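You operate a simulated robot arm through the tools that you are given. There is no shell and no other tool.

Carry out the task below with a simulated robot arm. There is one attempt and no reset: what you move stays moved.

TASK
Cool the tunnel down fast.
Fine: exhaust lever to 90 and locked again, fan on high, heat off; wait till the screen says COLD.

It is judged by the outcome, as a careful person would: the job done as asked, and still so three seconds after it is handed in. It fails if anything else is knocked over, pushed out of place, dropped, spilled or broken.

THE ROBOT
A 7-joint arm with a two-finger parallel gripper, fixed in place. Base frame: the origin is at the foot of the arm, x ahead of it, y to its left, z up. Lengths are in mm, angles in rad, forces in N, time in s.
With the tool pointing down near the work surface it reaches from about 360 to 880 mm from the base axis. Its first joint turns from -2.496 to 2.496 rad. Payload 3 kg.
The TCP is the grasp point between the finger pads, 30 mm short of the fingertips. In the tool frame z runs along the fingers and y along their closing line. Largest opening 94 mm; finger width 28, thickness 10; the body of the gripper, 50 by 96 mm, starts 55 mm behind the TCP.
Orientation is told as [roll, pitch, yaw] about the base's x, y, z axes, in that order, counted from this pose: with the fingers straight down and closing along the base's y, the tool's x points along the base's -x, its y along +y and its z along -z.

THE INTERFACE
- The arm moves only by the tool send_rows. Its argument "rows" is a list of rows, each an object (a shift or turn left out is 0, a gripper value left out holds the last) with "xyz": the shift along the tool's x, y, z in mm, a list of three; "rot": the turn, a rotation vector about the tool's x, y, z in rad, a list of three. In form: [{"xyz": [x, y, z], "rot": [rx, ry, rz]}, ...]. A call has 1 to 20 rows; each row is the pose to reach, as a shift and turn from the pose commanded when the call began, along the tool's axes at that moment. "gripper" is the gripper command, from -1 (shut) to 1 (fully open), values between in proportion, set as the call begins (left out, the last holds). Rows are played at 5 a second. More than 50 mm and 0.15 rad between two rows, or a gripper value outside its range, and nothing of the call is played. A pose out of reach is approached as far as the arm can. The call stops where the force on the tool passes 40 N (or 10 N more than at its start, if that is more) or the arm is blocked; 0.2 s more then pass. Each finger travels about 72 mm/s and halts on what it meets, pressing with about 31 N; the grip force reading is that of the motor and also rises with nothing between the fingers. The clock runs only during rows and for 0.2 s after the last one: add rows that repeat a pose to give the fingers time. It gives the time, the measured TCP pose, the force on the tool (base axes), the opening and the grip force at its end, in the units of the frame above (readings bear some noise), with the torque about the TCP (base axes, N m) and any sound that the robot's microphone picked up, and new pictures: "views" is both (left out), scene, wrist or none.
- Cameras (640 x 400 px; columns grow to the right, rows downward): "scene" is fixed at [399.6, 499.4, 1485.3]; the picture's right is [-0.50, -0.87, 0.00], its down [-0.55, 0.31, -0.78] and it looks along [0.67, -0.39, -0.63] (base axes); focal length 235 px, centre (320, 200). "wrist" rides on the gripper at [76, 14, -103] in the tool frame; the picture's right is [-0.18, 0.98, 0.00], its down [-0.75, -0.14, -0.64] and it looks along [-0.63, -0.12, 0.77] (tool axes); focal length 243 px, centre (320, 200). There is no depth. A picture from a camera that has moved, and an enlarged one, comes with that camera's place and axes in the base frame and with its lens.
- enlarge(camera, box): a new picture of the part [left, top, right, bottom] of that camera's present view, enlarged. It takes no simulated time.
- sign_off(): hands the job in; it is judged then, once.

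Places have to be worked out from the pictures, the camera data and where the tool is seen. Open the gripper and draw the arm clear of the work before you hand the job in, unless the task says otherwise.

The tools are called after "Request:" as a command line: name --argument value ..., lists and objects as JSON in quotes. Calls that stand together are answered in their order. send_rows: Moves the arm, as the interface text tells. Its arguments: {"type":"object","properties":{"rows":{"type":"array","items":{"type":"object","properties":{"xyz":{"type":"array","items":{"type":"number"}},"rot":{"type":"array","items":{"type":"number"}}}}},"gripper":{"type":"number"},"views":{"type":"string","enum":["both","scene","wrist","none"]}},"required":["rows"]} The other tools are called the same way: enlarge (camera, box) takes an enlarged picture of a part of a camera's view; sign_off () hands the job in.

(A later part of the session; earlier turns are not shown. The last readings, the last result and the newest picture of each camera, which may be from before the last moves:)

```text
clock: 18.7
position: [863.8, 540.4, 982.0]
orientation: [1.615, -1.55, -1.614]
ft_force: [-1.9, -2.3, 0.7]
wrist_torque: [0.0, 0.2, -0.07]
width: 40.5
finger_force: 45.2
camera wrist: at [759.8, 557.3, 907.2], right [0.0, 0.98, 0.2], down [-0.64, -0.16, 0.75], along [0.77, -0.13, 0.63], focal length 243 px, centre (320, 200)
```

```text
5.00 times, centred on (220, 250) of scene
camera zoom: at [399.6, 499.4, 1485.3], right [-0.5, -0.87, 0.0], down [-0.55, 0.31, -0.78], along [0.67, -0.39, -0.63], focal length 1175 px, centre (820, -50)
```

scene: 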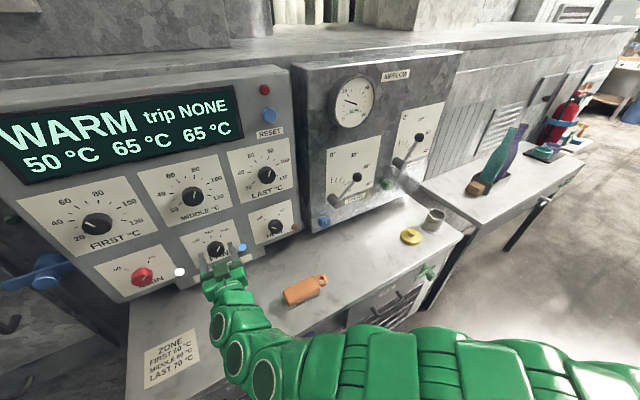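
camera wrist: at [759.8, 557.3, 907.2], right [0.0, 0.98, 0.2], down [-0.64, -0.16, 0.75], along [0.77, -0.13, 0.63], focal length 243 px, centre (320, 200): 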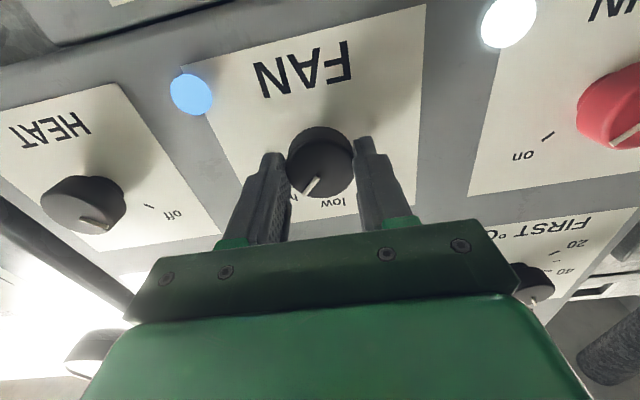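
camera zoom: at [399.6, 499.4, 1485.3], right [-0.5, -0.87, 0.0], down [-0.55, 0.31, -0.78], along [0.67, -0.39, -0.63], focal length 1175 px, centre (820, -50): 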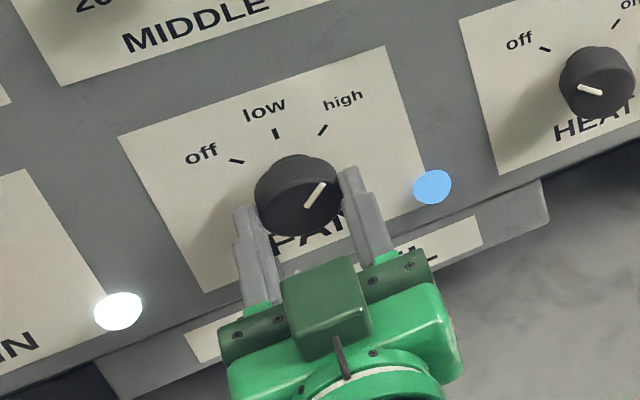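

The pointer now reads about 39° and drifts towards "high". I nudge it the last few degrees while gripped; the end stop will halt it.

Request:
send_rows --rows '[{"rot": [0, 0, 0.05]}, {"rot": [0, 0, 0.1]}, {"rot": [0, 0, 0.14]}, {"rot": [0, 0, 0.14]}]' --views "wrist"

Request:
enlarge --camera "wrist" --box '[240, 80, 400, 240]'

```text
clock: 19.7
position: [862.1, 540.1, 984.0]
orientation: [1.578, -1.409, -1.579]
ft_force: [-11.5, -4.9, 0.7]
wrist_torque: [-0.7, -0.39, -0.26]
width: 40.6
finger_force: 45.2
camera wrist: at [759.4, 568.0, 910.4], right [0.0, 0.94, 0.34], down [-0.64, -0.26, 0.72], along [0.77, -0.22, 0.6], focal length 243 px, centre (320, 200)
```

wrist: 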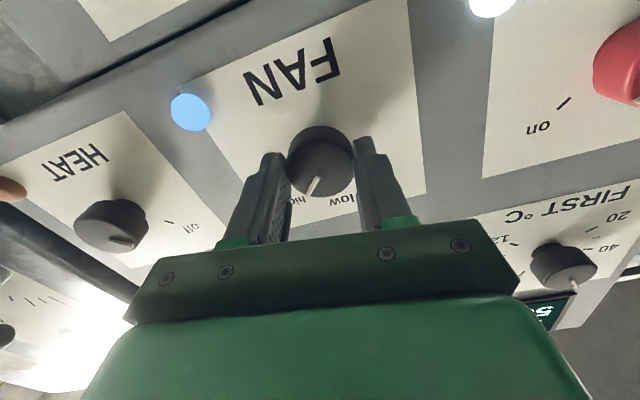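

```text
2.50 times, centred on (320, 160) of wrist
camera zoom: at [759.4, 568.0, 910.4], right [0.0, 0.94, 0.34], down [-0.64, -0.26, 0.72], along [0.77, -0.22, 0.6], focal length 606 px, centre (320, 300)
```

zoom: 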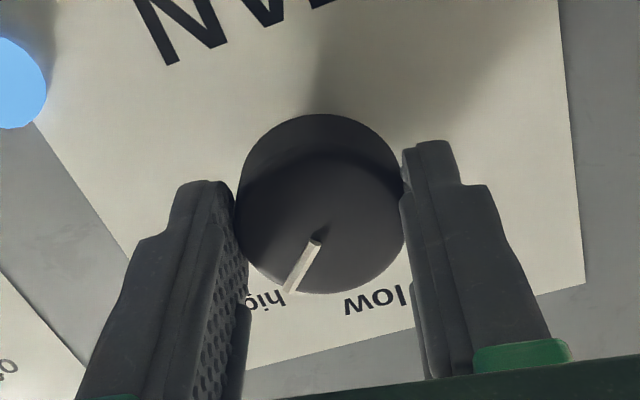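

The pointer is now at about 45° with a −0.7 N·m reaction, i.e. against its end stop at "high". I release and back away.

Request:
send_rows --rows '[{"xyz": [0, 0, 0]}, {"xyz": [0, 0, 0]}, {"xyz": [0, 0, 0]}, {"xyz": [0, 0, -30]}, {"xyz": [0, 0, -65]}, {"xyz": [0, 0, -100]}, {"xyz": [0, 0, -100]}]' --gripper 0.6

Request:
enlarge --camera "wrist" --box '[220, 20, 420, 180]'

Request:
enlarge --camera "scene" --box '[170, 190, 310, 290]'

Request:
enlarge --camera "scene" --box '[320, 60, 460, 230]'

```text
clock: 21.3
position: [762.6, 539.3, 983.1]
orientation: [1.579, -1.407, -1.579]
ft_force: [0.1, 0.8, -0.1]
wrist_torque: [0.04, 0.01, 0.01]
width: 75.0
finger_force: 0.0
camera wrist: at [659.2, 568.0, 910.4], right [0.0, 0.94, 0.34], down [-0.64, -0.26, 0.72], along [0.77, -0.22, 0.6], focal length 243 px, centre (320, 200)
```

scene: 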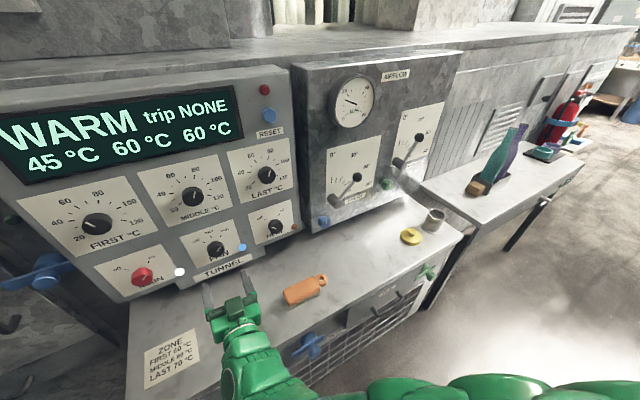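
wrist: 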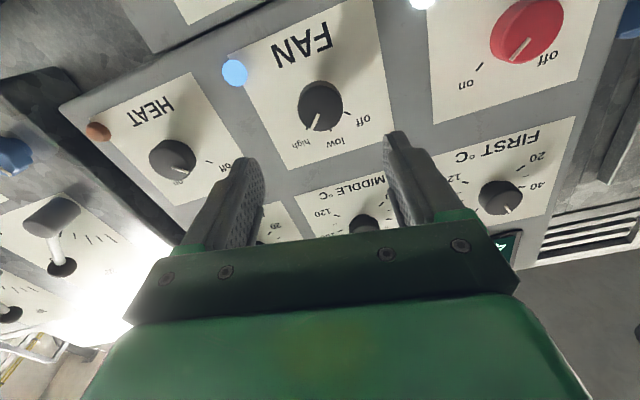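

```text
2.50 times, centred on (320, 100) of wrist
camera zoom: at [659.2, 568.0, 910.4], right [0.0, 0.94, 0.34], down [-0.64, -0.26, 0.72], along [0.77, -0.22, 0.6], focal length 606 px, centre (320, 450)
```

zoom: 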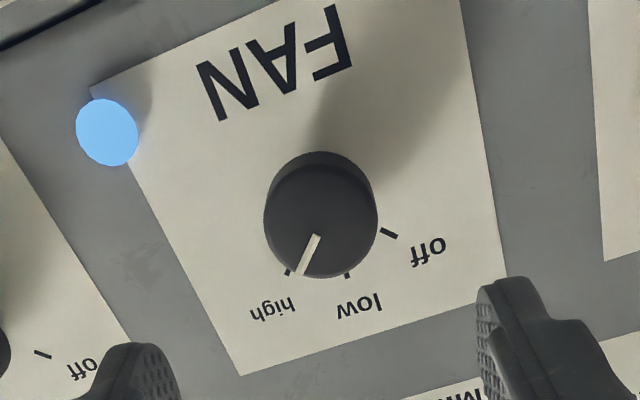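

```text
4.00 times, centred on (240, 240) of scene
camera zoom: at [399.6, 499.4, 1485.3], right [-0.5, -0.87, 0.0], down [-0.55, 0.31, -0.78], along [0.67, -0.39, -0.63], focal length 940 px, centre (640, 40)
```

zoom: 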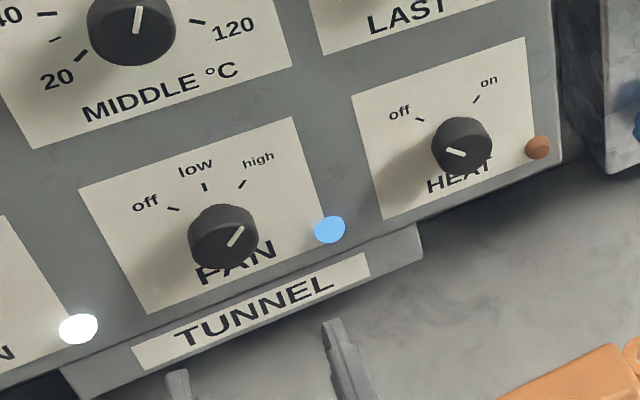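

```text
2.35 times, centred on (390, 145) of scene
camera zoom: at [399.6, 499.4, 1485.3], right [-0.5, -0.87, 0.0], down [-0.55, 0.31, -0.78], along [0.67, -0.39, -0.63], focal length 553 px, centre (155, 329)
```

zoom: 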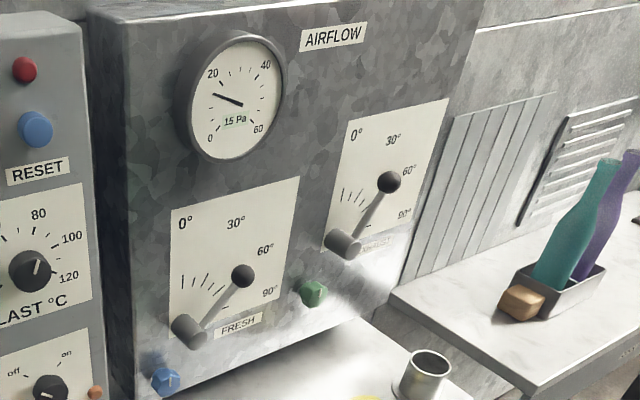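

FAN is on "high" (15 Pa) and HEAT on "off", screen WARM 45/60/60, no trip. Now I travel sideways at the same standoff to the green exhaust lock screw near (882,-67,984), rolling the tool a bit clockwise so there is room to turn counter-clockwise.

Request:
send_rows --rows '[{"xyz": [-7.7, -46, 0], "rot": [0, 0, 0.05]}, {"xyz": [-15.4, -92, 0], "rot": [0, 0, 0.1]}, {"xyz": [-23, -138, 0], "rot": [0, 0, 0.15]}, {"xyz": [-30.7, -184, 0], "rot": [0, 0, 0.2]}, {"xyz": [-38.4, -230, 0], "rot": [0, 0, 0.25]}, {"xyz": [-46, -276, 0], "rot": [0, 0, 0.3]}, {"xyz": [-53.7, -322, 0], "rot": [0, 0, 0.35]}, {"xyz": [-61.4, -368, 0], "rot": [0, 0, 0.4]}, {"xyz": [-69, -414, 0], "rot": [0, 0, 0.45]}, {"xyz": [-76.8, -460, 0], "rot": [0, 0, 0.5]}, {"xyz": [-84.4, -506, 0], "rot": [0, 0, 0.55]}, {"xyz": [-92.1, -552, 0], "rot": [0, 0, 0.6]}, {"xyz": [-99.8, -598, 0], "rot": [0, 0, 0.62]}, {"xyz": [-99.8, -598, 0], "rot": [0, 0, 0.62]}]'

Request:
enlarge --camera "wrist" --box '[220, 20, 420, 180]'

Request:
enlarge --camera "scene" --box '[320, 90, 460, 230]'

```text
clock: 24.3
position: [763.9, -66.4, 985.2]
orientation: [1.571, -0.789, -1.571]
ft_force: [0.6, 0.6, 0.1]
wrist_torque: [-0.03, -0.01, -0.03]
width: 75.3
finger_force: 0.0
camera wrist: at [660.3, -1.4, 941.7], right [0.0, 0.57, 0.82], down [-0.64, -0.63, 0.44], along [0.77, -0.53, 0.36], focal length 243 px, centre (320, 200)
```

scene: 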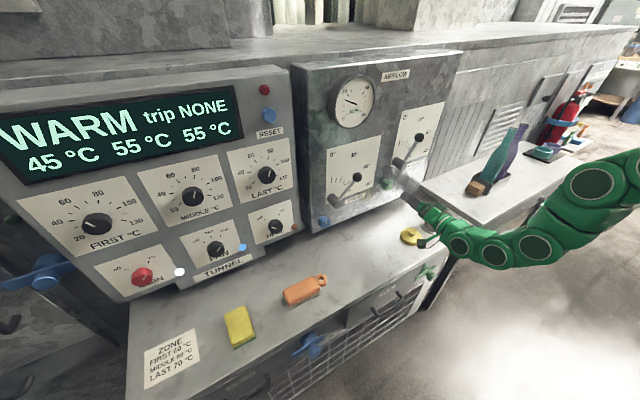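
wrist: 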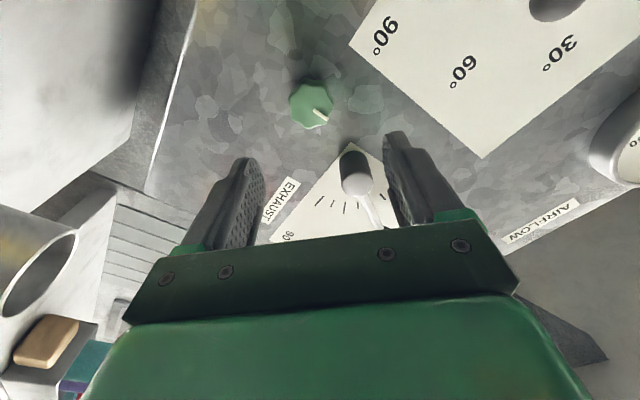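

```text
2.50 times, centred on (320, 100) of wrist
camera zoom: at [660.3, -1.4, 941.7], right [0.0, 0.57, 0.82], down [-0.64, -0.63, 0.44], along [0.77, -0.53, 0.36], focal length 606 px, centre (320, 450)
```

zoom: 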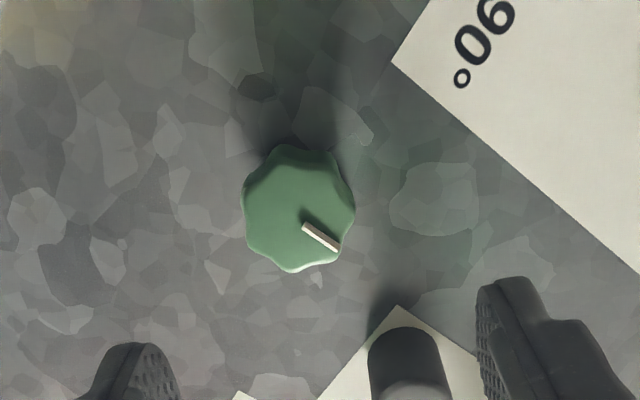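

```text
2.86 times, centred on (390, 160) of scene
camera zoom: at [399.6, 499.4, 1485.3], right [-0.5, -0.87, 0.0], down [-0.55, 0.31, -0.78], along [0.67, -0.39, -0.63], focal length 672 px, centre (120, 314)
```

zoom: 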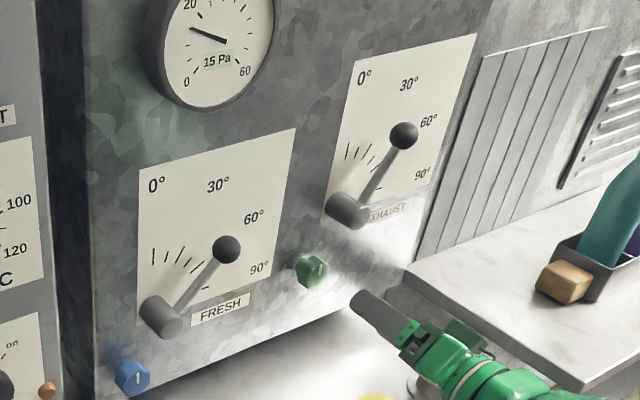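

Wrist-only triangulation puts the green screw front near (890,-70,977), with the box face at x≈904. I correct about 8 mm and approach part-way to check alignment.

Request:
send_rows --rows '[{"xyz": [3.3, -7.6, 10]}, {"xyz": [3.3, -7.6, 40]}, {"xyz": [3.3, -7.6, 65]}, {"xyz": [3.3, -7.6, 82]}, {"xyz": [3.3, -7.6, 82]}]'

Request:
enlarge --camera "wrist" --box '[220, 80, 420, 240]'

Request:
enlarge --camera "scene" --box '[340, 140, 440, 240]'

```text
clock: 25.5
position: [844.4, -69.3, 977.9]
orientation: [1.573, -0.789, -1.572]
ft_force: [-0.7, 0.3, -0.8]
wrist_torque: [-0.01, 0.01, 0.0]
width: 75.2
finger_force: 0.0
camera wrist: at [741.8, -3.3, 934.1], right [0.0, 0.57, 0.82], down [-0.64, -0.63, 0.44], along [0.77, -0.53, 0.37], focal length 243 px, centre (320, 200)
```

scene: 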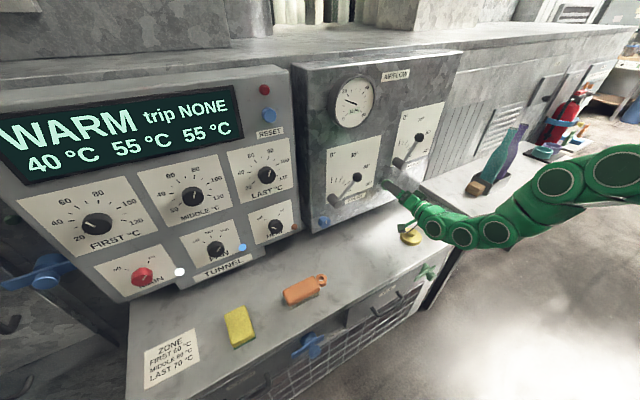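
wrist: 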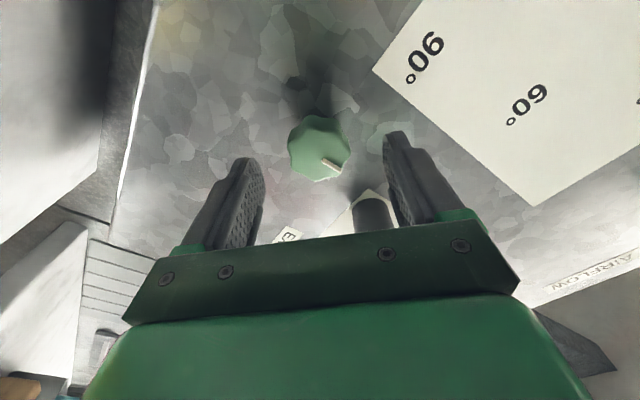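

```text
2.50 times, centred on (320, 160) of wrist
camera zoom: at [741.8, -3.3, 934.1], right [0.0, 0.57, 0.82], down [-0.64, -0.63, 0.44], along [0.77, -0.53, 0.37], focal length 606 px, centre (320, 300)
```

zoom: 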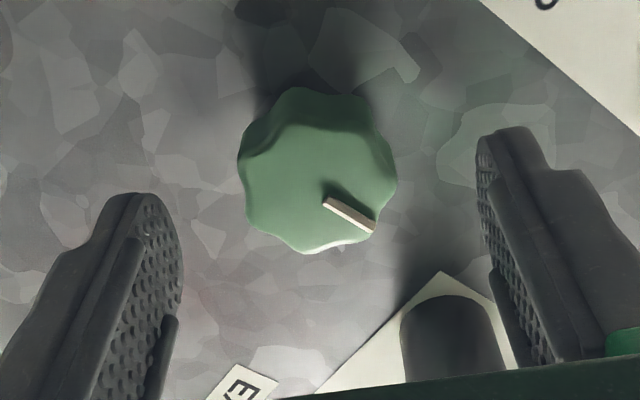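

```text
4.00 times, centred on (390, 190) of scene
camera zoom: at [399.6, 499.4, 1485.3], right [-0.5, -0.87, 0.0], down [-0.55, 0.31, -0.78], along [0.67, -0.39, -0.63], focal length 940 px, centre (40, 240)
```

zoom: 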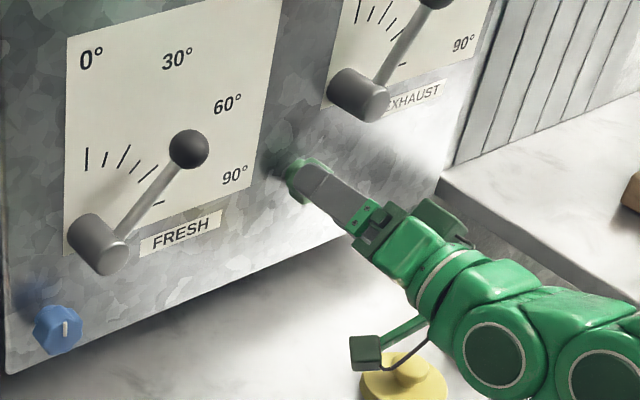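

Sideways alignment is good. I advance further to x≈868 so the fingertips overlap the screw's sides.

Request:
send_rows --rows '[{"xyz": [0, 0, 8]}, {"xyz": [0, 0, 16]}, {"xyz": [0, 0, 23]}, {"xyz": [0, 0, 23]}]'

Request:
enlarge --camera "wrist" --box '[220, 80, 420, 240]'

Request:
enlarge --camera "scene" --box '[340, 140, 440, 240]'

```text
clock: 26.5
position: [868.4, -68.9, 979.5]
orientation: [1.572, -0.792, -1.573]
ft_force: [0.5, -0.6, 0.1]
wrist_torque: [0.01, 0.04, 0.01]
width: 75.2
finger_force: 0.1
camera wrist: at [764.6, -3.7, 934.4], right [0.0, 0.57, 0.82], down [-0.64, -0.63, 0.43], along [0.77, -0.53, 0.37], focal length 243 px, centre (320, 200)
```

scene: 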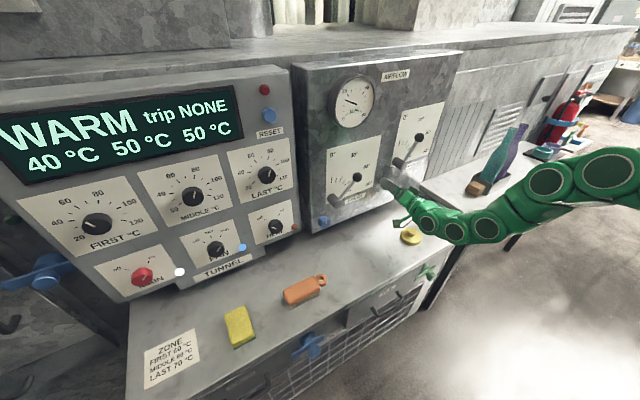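
wrist: 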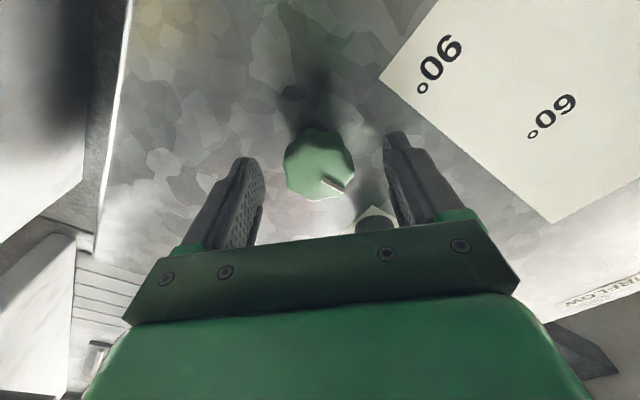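

```text
2.50 times, centred on (320, 160) of wrist
camera zoom: at [764.6, -3.7, 934.4], right [0.0, 0.57, 0.82], down [-0.64, -0.63, 0.43], along [0.77, -0.53, 0.37], focal length 606 px, centre (320, 300)
```

zoom: 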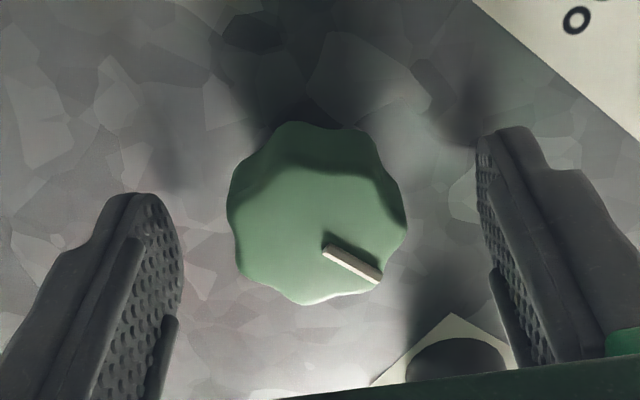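

```text
4.00 times, centred on (390, 190) of scene
camera zoom: at [399.6, 499.4, 1485.3], right [-0.5, -0.87, 0.0], down [-0.55, 0.31, -0.78], along [0.67, -0.39, -0.63], focal length 940 px, centre (40, 240)
```

zoom: 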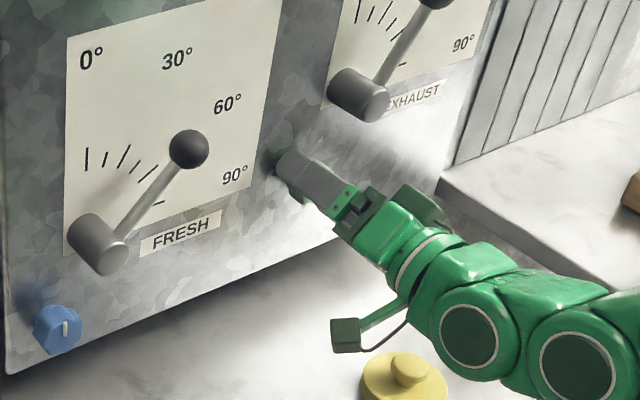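

The screw face appears centred with about 17 mm overlap. I close on it.

Request:
send_rows --rows '[{"xyz": [0, 0, 0]}, {"xyz": [0, 0, 0]}, {"xyz": [0, 0, 0]}, {"xyz": [0, 0, 0]}]' --gripper -1 --views "wrist"

Request:
enlarge --camera "wrist" --box '[220, 80, 420, 240]'

```text
clock: 27.5
position: [868.6, -70.2, 978.9]
orientation: [1.571, -0.789, -1.573]
ft_force: [4.6, -10.7, -10.5]
wrist_torque: [-0.03, 0.26, -0.46]
width: 39.2
finger_force: 44.4
camera wrist: at [764.5, -4.4, 933.9], right [0.0, 0.57, 0.82], down [-0.64, -0.63, 0.44], along [0.77, -0.53, 0.36], focal length 243 px, centre (320, 200)
```

wrist: 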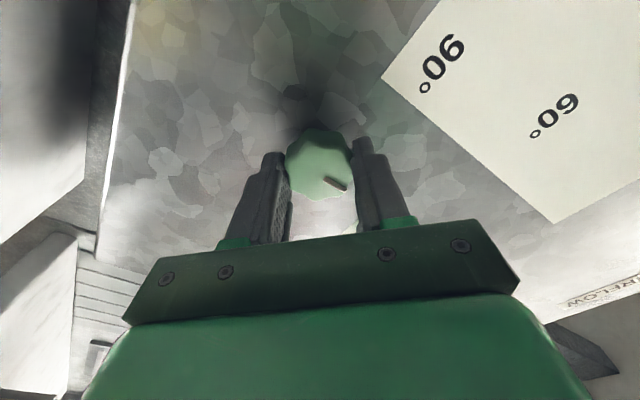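

```text
2.50 times, centred on (320, 160) of wrist
camera zoom: at [764.5, -4.4, 933.9], right [0.0, 0.57, 0.82], down [-0.64, -0.63, 0.44], along [0.77, -0.53, 0.36], focal length 606 px, centre (320, 300)
```

zoom: 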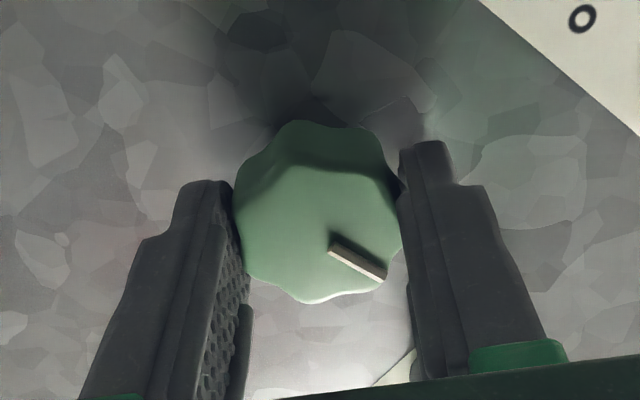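

Firm grip (39.2 mm) with a slight sideways bias. I relieve it by 1.5 mm along −y and turn counter-clockwise to unlock.

Request:
send_rows --rows '[{"xyz": [0, -1.5, 0]}, {"xyz": [0, -1.5, 0], "rot": [0, 0, -0.1]}, {"xyz": [0, -1.5, 0], "rot": [0, 0, -0.2]}, {"xyz": [0, -1.5, 0], "rot": [0, 0, -0.3]}, {"xyz": [0, -1.5, 0], "rot": [0, 0, -0.4]}, {"xyz": [0, -1.5, 0], "rot": [0, 0, -0.5]}, {"xyz": [0, -1.5, 0], "rot": [0, 0, -0.6]}, {"xyz": [0, -1.5, 0], "rot": [0, 0, -0.7]}, {"xyz": [0, -1.5, 0], "rot": [0, 0, -0.8]}, {"xyz": [0, -1.5, 0], "rot": [0, 0, -0.8]}]'

Request:
enlarge --camera "wrist" --box '[220, 80, 420, 240]'

```text
clock: 29.7
position: [867.9, -70.2, 978.5]
orientation: [-1.673, -1.551, 1.672]
ft_force: [-0.8, 0.3, 10.2]
wrist_torque: [-0.01, -0.62, -0.02]
width: 39.2
finger_force: 45.3
camera wrist: at [764.6, -55.9, 901.0], right [0.0, 0.99, 0.16], down [-0.64, -0.13, 0.76], along [0.77, -0.11, 0.63], focal length 243 px, centre (320, 200)
```

scene: 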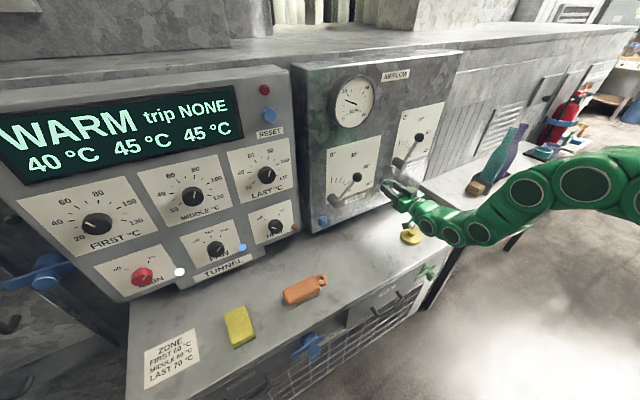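
wrist: 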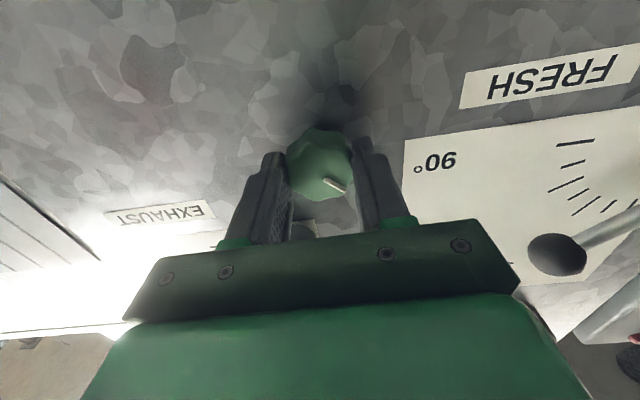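

```text
2.50 times, centred on (320, 160) of wrist
camera zoom: at [764.6, -55.9, 901.0], right [0.0, 0.99, 0.16], down [-0.64, -0.13, 0.76], along [0.77, -0.11, 0.63], focal length 606 px, centre (320, 300)
```

zoom: 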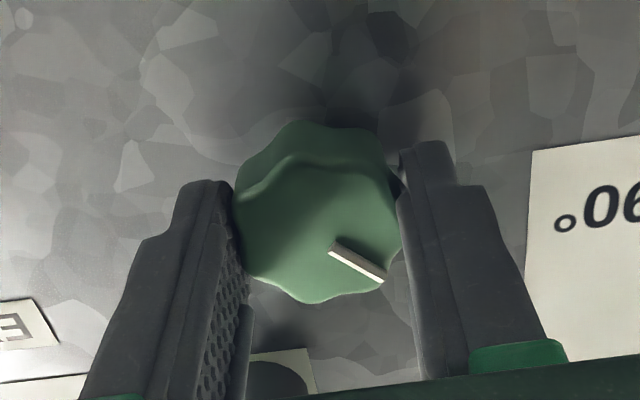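

The screw turned 46° counter-clockwise freely. I continue another ~46° and watch for a stop.

Request:
send_rows --rows '[{"rot": [0, 0, -0.1]}, {"rot": [0, 0, -0.2]}, {"rot": [0, 0, -0.3]}, {"rot": [0, 0, -0.4]}, {"rot": [0, 0, -0.5]}, {"rot": [0, 0, -0.6]}, {"rot": [0, 0, -0.7]}, {"rot": [0, 0, -0.8]}, {"rot": [0, 0, -0.8]}]'

Request:
enlarge --camera "wrist" --box '[220, 80, 420, 240]'

```text
clock: 31.7
position: [867.6, -71.1, 977.4]
orientation: [-1.573, -0.751, 1.57]
ft_force: [-16.8, 2.5, 17.0]
wrist_torque: [0.61, -0.35, -0.31]
width: 39.1
finger_force: 44.8
camera wrist: at [764.5, -115.1, 914.9], right [0.0, 0.81, -0.59], down [-0.64, 0.46, 0.62], along [0.77, 0.38, 0.52], focal length 243 px, centre (320, 200)
```

scene: 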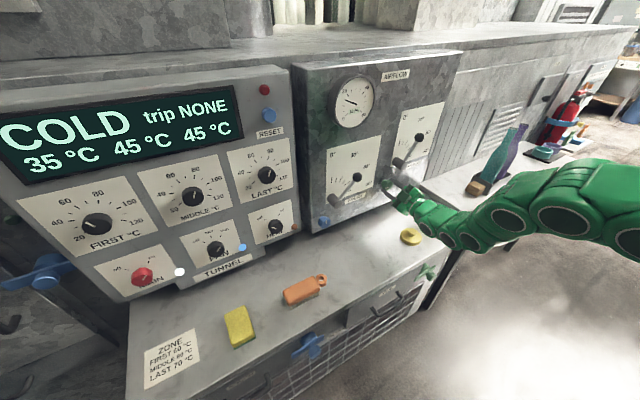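
wrist: 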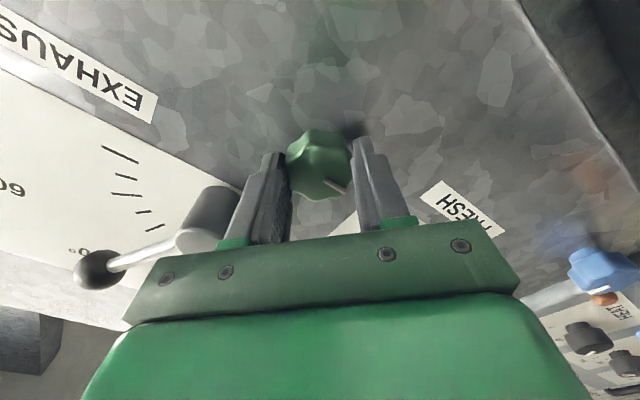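

```text
2.50 times, centred on (320, 160) of wrist
camera zoom: at [764.5, -115.1, 914.9], right [0.0, 0.81, -0.59], down [-0.64, 0.46, 0.62], along [0.77, 0.38, 0.52], focal length 606 px, centre (320, 300)
```

zoom: 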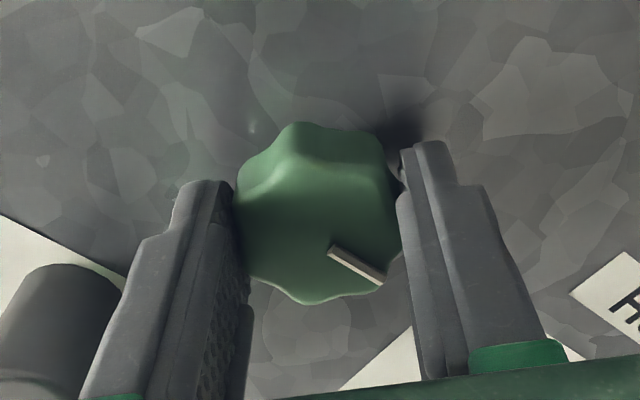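

The screw has turned ~91° and now shows a reaction torque, so it's at its unlocked end (screen already reads COLD at 35/45/45). I release and back away to look at the exhaust lever.

Request:
send_rows --rows '[{"xyz": [0, 0, 0]}, {"xyz": [0, 0, 0]}, {"xyz": [0, 0, 0]}, {"xyz": [0, 0, -30]}, {"xyz": [0, 0, -65]}, {"xyz": [0, 0, -100]}, {"xyz": [0, 0, -100]}]' --gripper 0.6

Request:
enlarge --camera "wrist" --box '[220, 20, 420, 180]'

Request:
enlarge --camera "scene" --box '[340, 90, 460, 230]'

```text
clock: 33.3
position: [767.2, -70.9, 976.3]
orientation: [-1.571, -0.752, 1.571]
ft_force: [0.5, 0.0, 0.5]
wrist_torque: [-0.01, -0.01, -0.02]
width: 75.1
finger_force: 0.1
camera wrist: at [663.3, -115.0, 914.1], right [0.0, 0.81, -0.59], down [-0.64, 0.45, 0.62], along [0.77, 0.38, 0.52], focal length 243 px, centre (320, 200)
```

scene: 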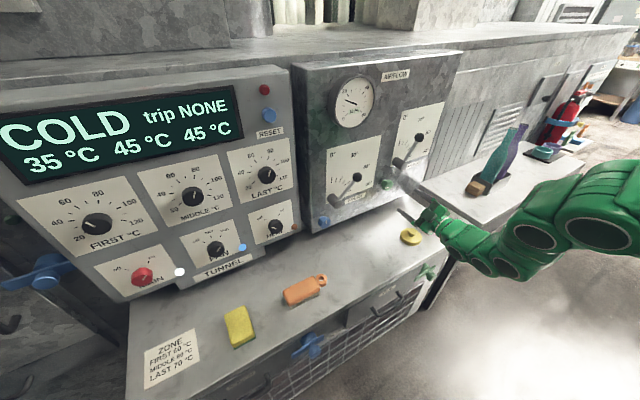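
wrist: 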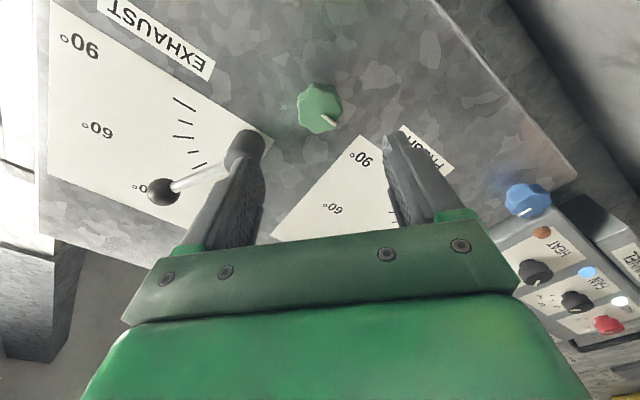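

```text
2.50 times, centred on (320, 100) of wrist
camera zoom: at [663.3, -115.0, 914.1], right [0.0, 0.81, -0.59], down [-0.64, 0.45, 0.62], along [0.77, 0.38, 0.52], focal length 606 px, centre (320, 450)
```

zoom: 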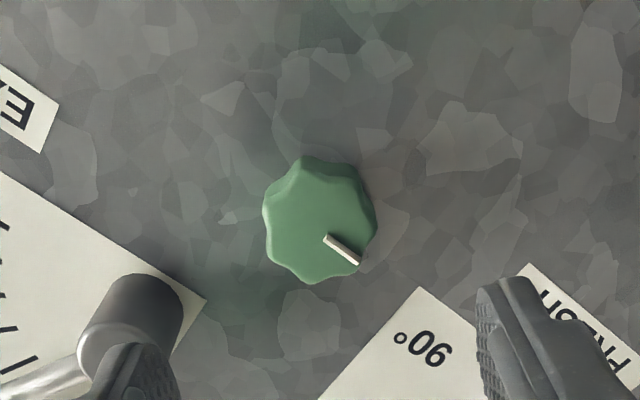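

```text
2.86 times, centred on (400, 160) of scene
camera zoom: at [399.6, 499.4, 1485.3], right [-0.5, -0.87, 0.0], down [-0.55, 0.31, -0.78], along [0.67, -0.39, -0.63], focal length 672 px, centre (91, 314)
```

zoom: 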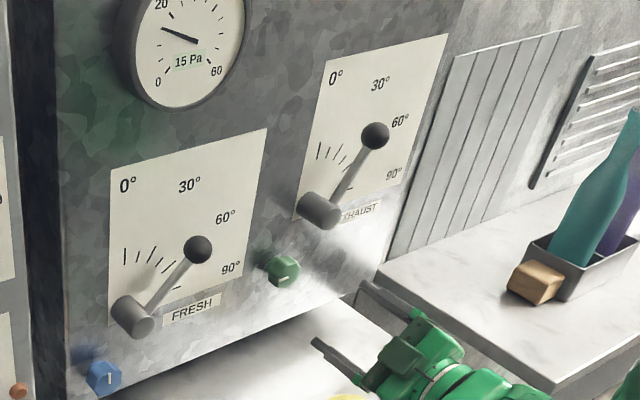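

The green screw mark is now horizontal (unlocked). The exhaust ball triangulates to about (876,-157,1153). I move to a standoff in front of it, rolling the tool so the fingers will straddle the ball with the lever rod running between them.

Request:
send_rows --rows '[{"xyz": [-5.3, -17.1, 0], "rot": [0, 0, 0.143]}, {"xyz": [-10.6, -34.2, 0], "rot": [0, 0, 0.286]}, {"xyz": [-15.8, -51.3, 0], "rot": [0, 0, 0.429]}, {"xyz": [-21.1, -68.4, 0], "rot": [0, 0, 0.572]}, {"xyz": [-26.4, -85.5, 0], "rot": [0, 0, 0.715]}, {"xyz": [-31.7, -102.6, 0], "rot": [0, 0, 0.858]}, {"xyz": [-37, -119.7, 0], "rot": [0, 0, 1.0]}, {"xyz": [-42.3, -136.8, 0], "rot": [0, 0, 1.143]}, {"xyz": [-47.5, -153.9, 0], "rot": [0, 0, 1.286]}, {"xyz": [-52.8, -171, 0], "rot": [0, 0, 1.43]}, {"xyz": [-58.1, -188, 0], "rot": [0, 0, 1.57]}, {"xyz": [-58.1, -188, 0], "rot": [0, 0, 1.57]}]'

Request:
enlarge --camera "wrist" --box '[220, 20, 420, 180]'

```text
clock: 35.9
position: [768.7, -155.8, 1153.0]
orientation: [1.574, -0.818, -1.573]
ft_force: [0.0, -0.6, 0.0]
wrist_torque: [-0.01, 0.01, 0.0]
width: 75.1
finger_force: 0.1
camera wrist: at [664.4, -92.0, 1107.5], right [0.0, 0.59, 0.81], down [-0.64, -0.62, 0.45], along [0.77, -0.52, 0.38], focal length 243 px, centre (320, 200)
```

scene: 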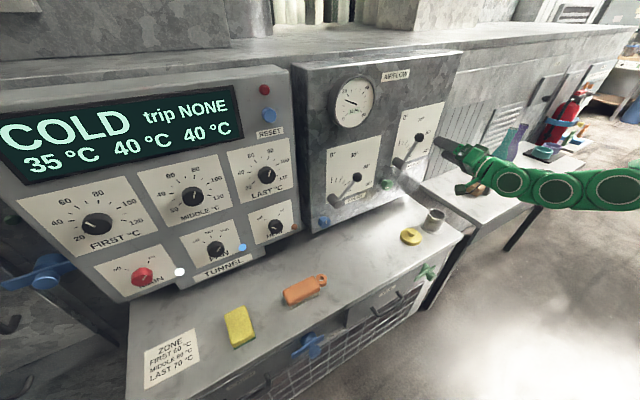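
wrist: 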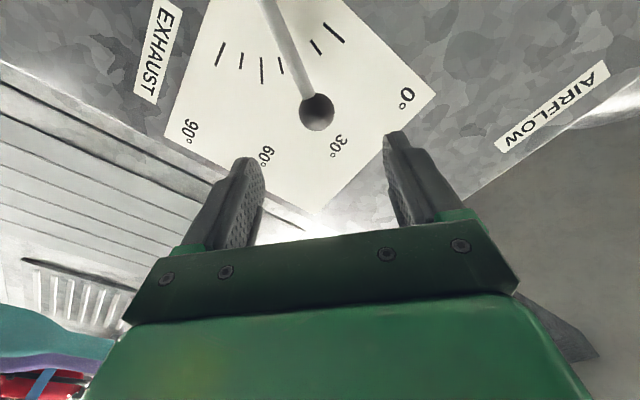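

```text
2.50 times, centred on (320, 100) of wrist
camera zoom: at [664.4, -92.0, 1107.5], right [0.0, 0.59, 0.81], down [-0.64, -0.62, 0.45], along [0.77, -0.52, 0.38], focal length 606 px, centre (320, 450)
```

zoom: 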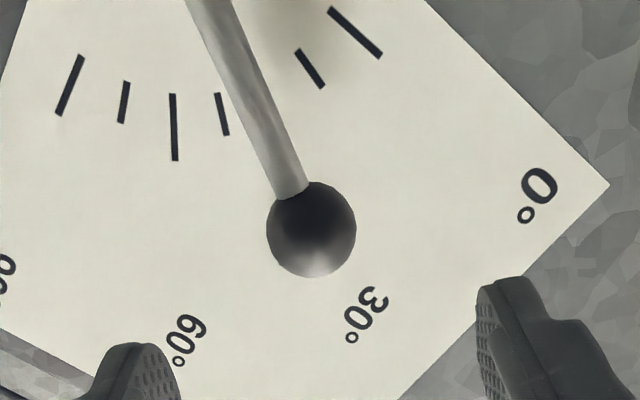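

The tick marks show the lever is at 30° now (0,15 one side; 45,60,75,90 the other). The ball sits at about (876,-156.5,1151), 31 mm in diameter; I advance to straddle it.

Request:
send_rows --rows '[{"xyz": [1, -1.9, 10]}, {"xyz": [1, -1.9, 40]}, {"xyz": [1, -1.9, 65]}, {"xyz": [1, -1.9, 85]}, {"xyz": [1, -1.9, 98]}, {"xyz": [1, -1.9, 98]}]'

Request:
enlarge --camera "wrist" --box '[220, 80, 420, 240]'

```text
clock: 37.3
position: [865.9, -156.9, 1151.3]
orientation: [1.572, -0.818, -1.572]
ft_force: [0.0, 0.1, 0.4]
wrist_torque: [0.02, 0.0, -0.02]
width: 75.3
finger_force: 0.2
camera wrist: at [762.2, -93.0, 1105.6], right [0.0, 0.59, 0.81], down [-0.64, -0.62, 0.45], along [0.77, -0.52, 0.38], focal length 243 px, centre (320, 200)
```

scene: 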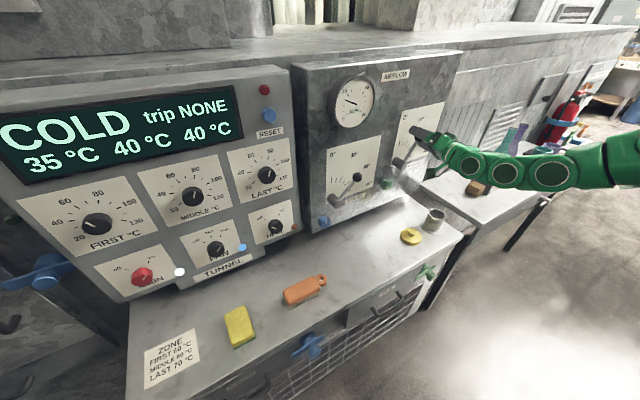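
wrist: 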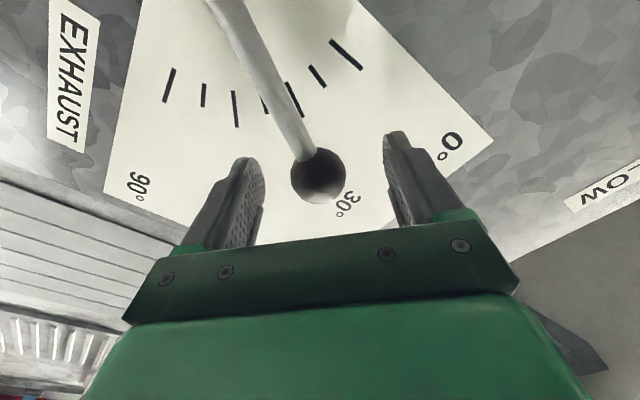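

```text
2.50 times, centred on (320, 160) of wrist
camera zoom: at [762.2, -93.0, 1105.6], right [0.0, 0.59, 0.81], down [-0.64, -0.62, 0.45], along [0.77, -0.52, 0.38], focal length 606 px, centre (320, 300)
```

zoom: 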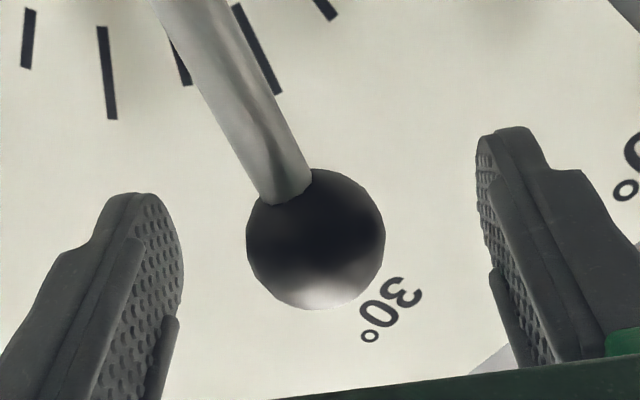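

The ball is centred between the pads. I close on it.

Request:
send_rows --rows '[{"xyz": [0, 0, 0]}, {"xyz": [0, 0, 0]}, {"xyz": [0, 0, 0]}, {"xyz": [0, 0, 0]}]' --gripper -1 --views "wrist"

```text
clock: 38.3
position: [865.4, -157.9, 1151.3]
orientation: [1.574, -0.821, -1.573]
ft_force: [1.6, -0.2, -1.3]
wrist_torque: [-0.03, -0.04, -0.03]
width: 31.0
finger_force: 45.1
camera wrist: at [762.1, -93.2, 1105.6], right [0.0, 0.59, 0.81], down [-0.64, -0.62, 0.45], along [0.77, -0.52, 0.38], focal length 243 px, centre (320, 200)
```

wrist: 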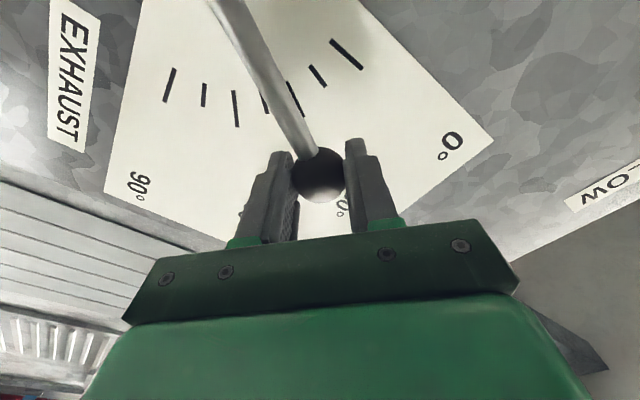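

The ball is held at 31 mm with negligible side force. I try the first 15° of the arc towards 90° to verify the lever is free and to calibrate its pivot.

Request:
send_rows --rows '[{"xyz": [-0.9, -4.5, 0], "rot": [0, 0, 0.03]}, {"xyz": [-1.7, -9.0, 0], "rot": [0, 0, 0.06]}, {"xyz": [-2.2, -13.6, 0], "rot": [0, 0, 0.09]}, {"xyz": [-2.55, -18.1, 0], "rot": [0, 0, 0.12]}, {"xyz": [-2.6, -22.7, 0], "rot": [0, 0, 0.15]}, {"xyz": [-2.65, -27.3, 0], "rot": [0, 0, 0.18]}, {"xyz": [-2.65, -27.3, 0], "rot": [0, 0, 0.18]}]'

Request:
enlarge --camera "wrist" --box '[120, 0, 440, 240]'

Request:
enlarge --camera "scene" --box '[320, 60, 460, 230]'

```text
clock: 39.9
position: [864.7, -179.6, 1134.9]
orientation: [1.575, -0.639, -1.575]
ft_force: [-4.0, -0.3, 8.5]
wrist_torque: [0.56, -0.36, -0.21]
width: 31.2
finger_force: 44.9
camera wrist: at [762.4, -108.2, 1101.6], right [0.0, 0.44, 0.9], down [-0.64, -0.69, 0.33], along [0.77, -0.58, 0.28], focal length 243 px, centre (320, 200)
```

scene: 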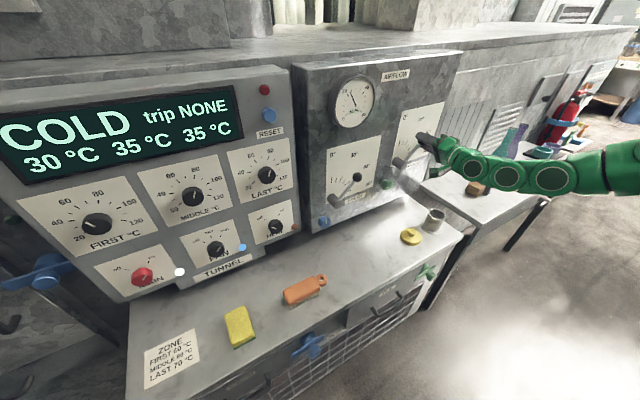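
wrist: 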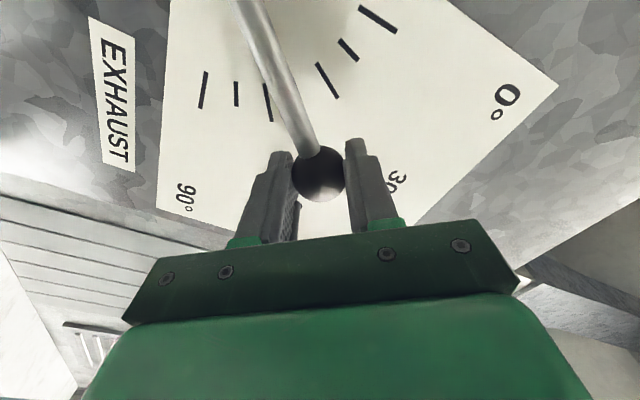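

```text
1.67 times, centred on (280, 120) of wrist
camera zoom: at [762.4, -108.2, 1101.6], right [0.0, 0.44, 0.9], down [-0.64, -0.69, 0.33], along [0.77, -0.58, 0.28], focal length 404 px, centre (387, 333)
```

zoom: 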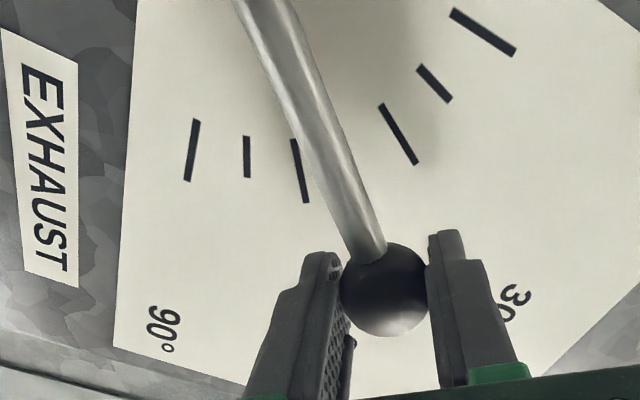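

```text
2.35 times, centred on (390, 145) of scene
camera zoom: at [399.6, 499.4, 1485.3], right [-0.5, -0.87, 0.0], down [-0.55, 0.31, -0.78], along [0.67, -0.39, -0.63], focal length 553 px, centre (155, 329)
```

zoom: 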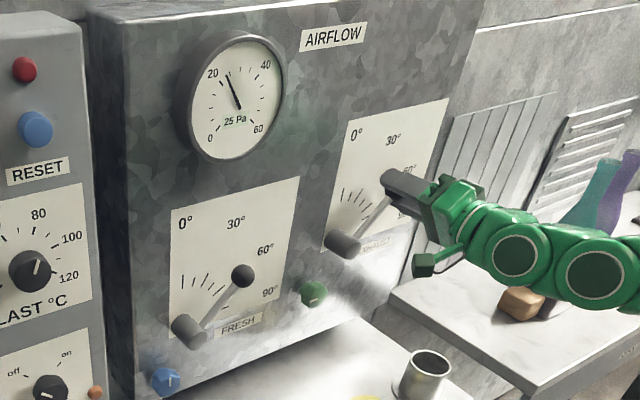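

The lever moves freely: it's at 45° now and the gauge is at 25 Pa; the pivot estimate (-104,1060) with radius 106 fits. I continue the arc to about 85°.

Request:
send_rows --rows '[{"xyz": [-0.9, -8.6, 0], "rot": [0, 0, 0.058]}, {"xyz": [-1.0, -17.9, 0], "rot": [0, 0, 0.116]}, {"xyz": [-0.35, -27.1, 0], "rot": [0, 0, 0.174]}, {"xyz": [1.1, -36.2, 0], "rot": [0, 0, 0.232]}, {"xyz": [3.4, -45.2, 0], "rot": [0, 0, 0.29]}, {"xyz": [6.4, -54.0, 0], "rot": [0, 0, 0.348]}, {"xyz": [10.2, -62.4, 0], "rot": [0, 0, 0.406]}, {"xyz": [14.7, -70.5, 0], "rot": [0, 0, 0.464]}, {"xyz": [14.7, -70.5, 0], "rot": [0, 0, 0.464]}]'

Request:
enlarge --camera "wrist" --box '[120, 0, 440, 240]'

Request:
enlarge --camera "scene" --box '[320, 60, 460, 230]'

```text
clock: 41.9
position: [865.9, -209.4, 1068.9]
orientation: [1.569, -0.176, -1.572]
ft_force: [4.8, -2.2, 0.5]
wrist_torque: [0.1, -0.01, -0.11]
width: 31.2
finger_force: 44.9
camera wrist: at [762.3, -130.0, 1069.6], right [0.0, -0.01, 1.0], down [-0.64, -0.77, -0.01], along [0.77, -0.64, -0.01], focal length 243 px, centre (320, 200)
```

scene: 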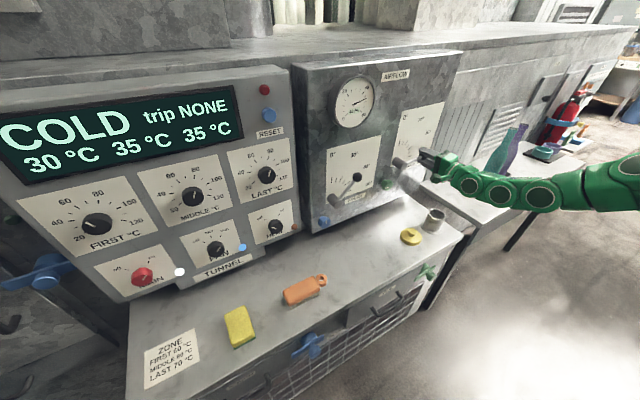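
wrist: 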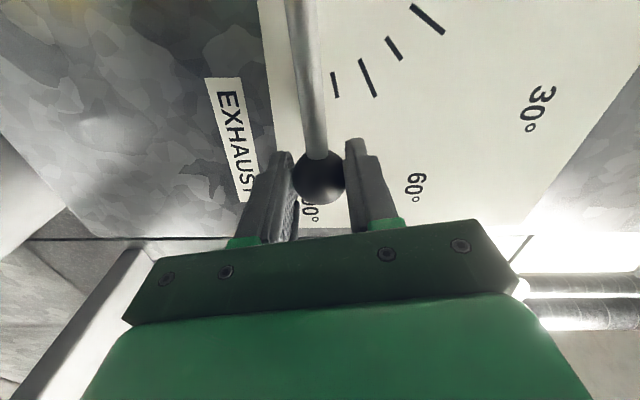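

```text
1.67 times, centred on (280, 120) of wrist
camera zoom: at [762.3, -130.0, 1069.6], right [0.0, -0.01, 1.0], down [-0.64, -0.77, -0.01], along [0.77, -0.64, -0.01], focal length 404 px, centre (387, 333)
```

zoom: 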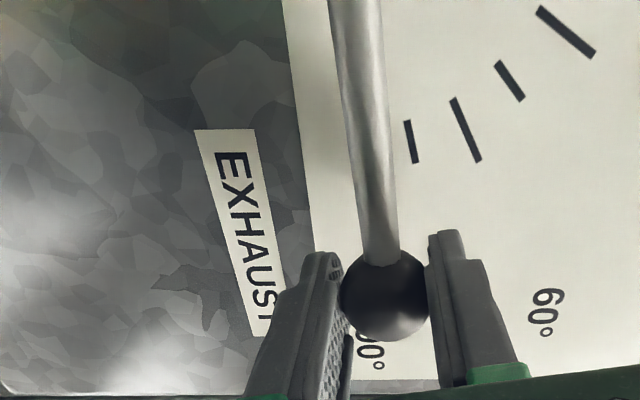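

```text
2.35 times, centred on (390, 145) of scene
camera zoom: at [399.6, 499.4, 1485.3], right [-0.5, -0.87, 0.0], down [-0.55, 0.31, -0.78], along [0.67, -0.39, -0.63], focal length 553 px, centre (155, 329)
```

zoom: 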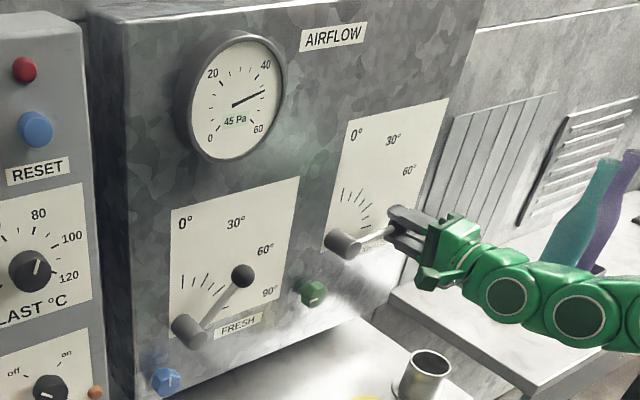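

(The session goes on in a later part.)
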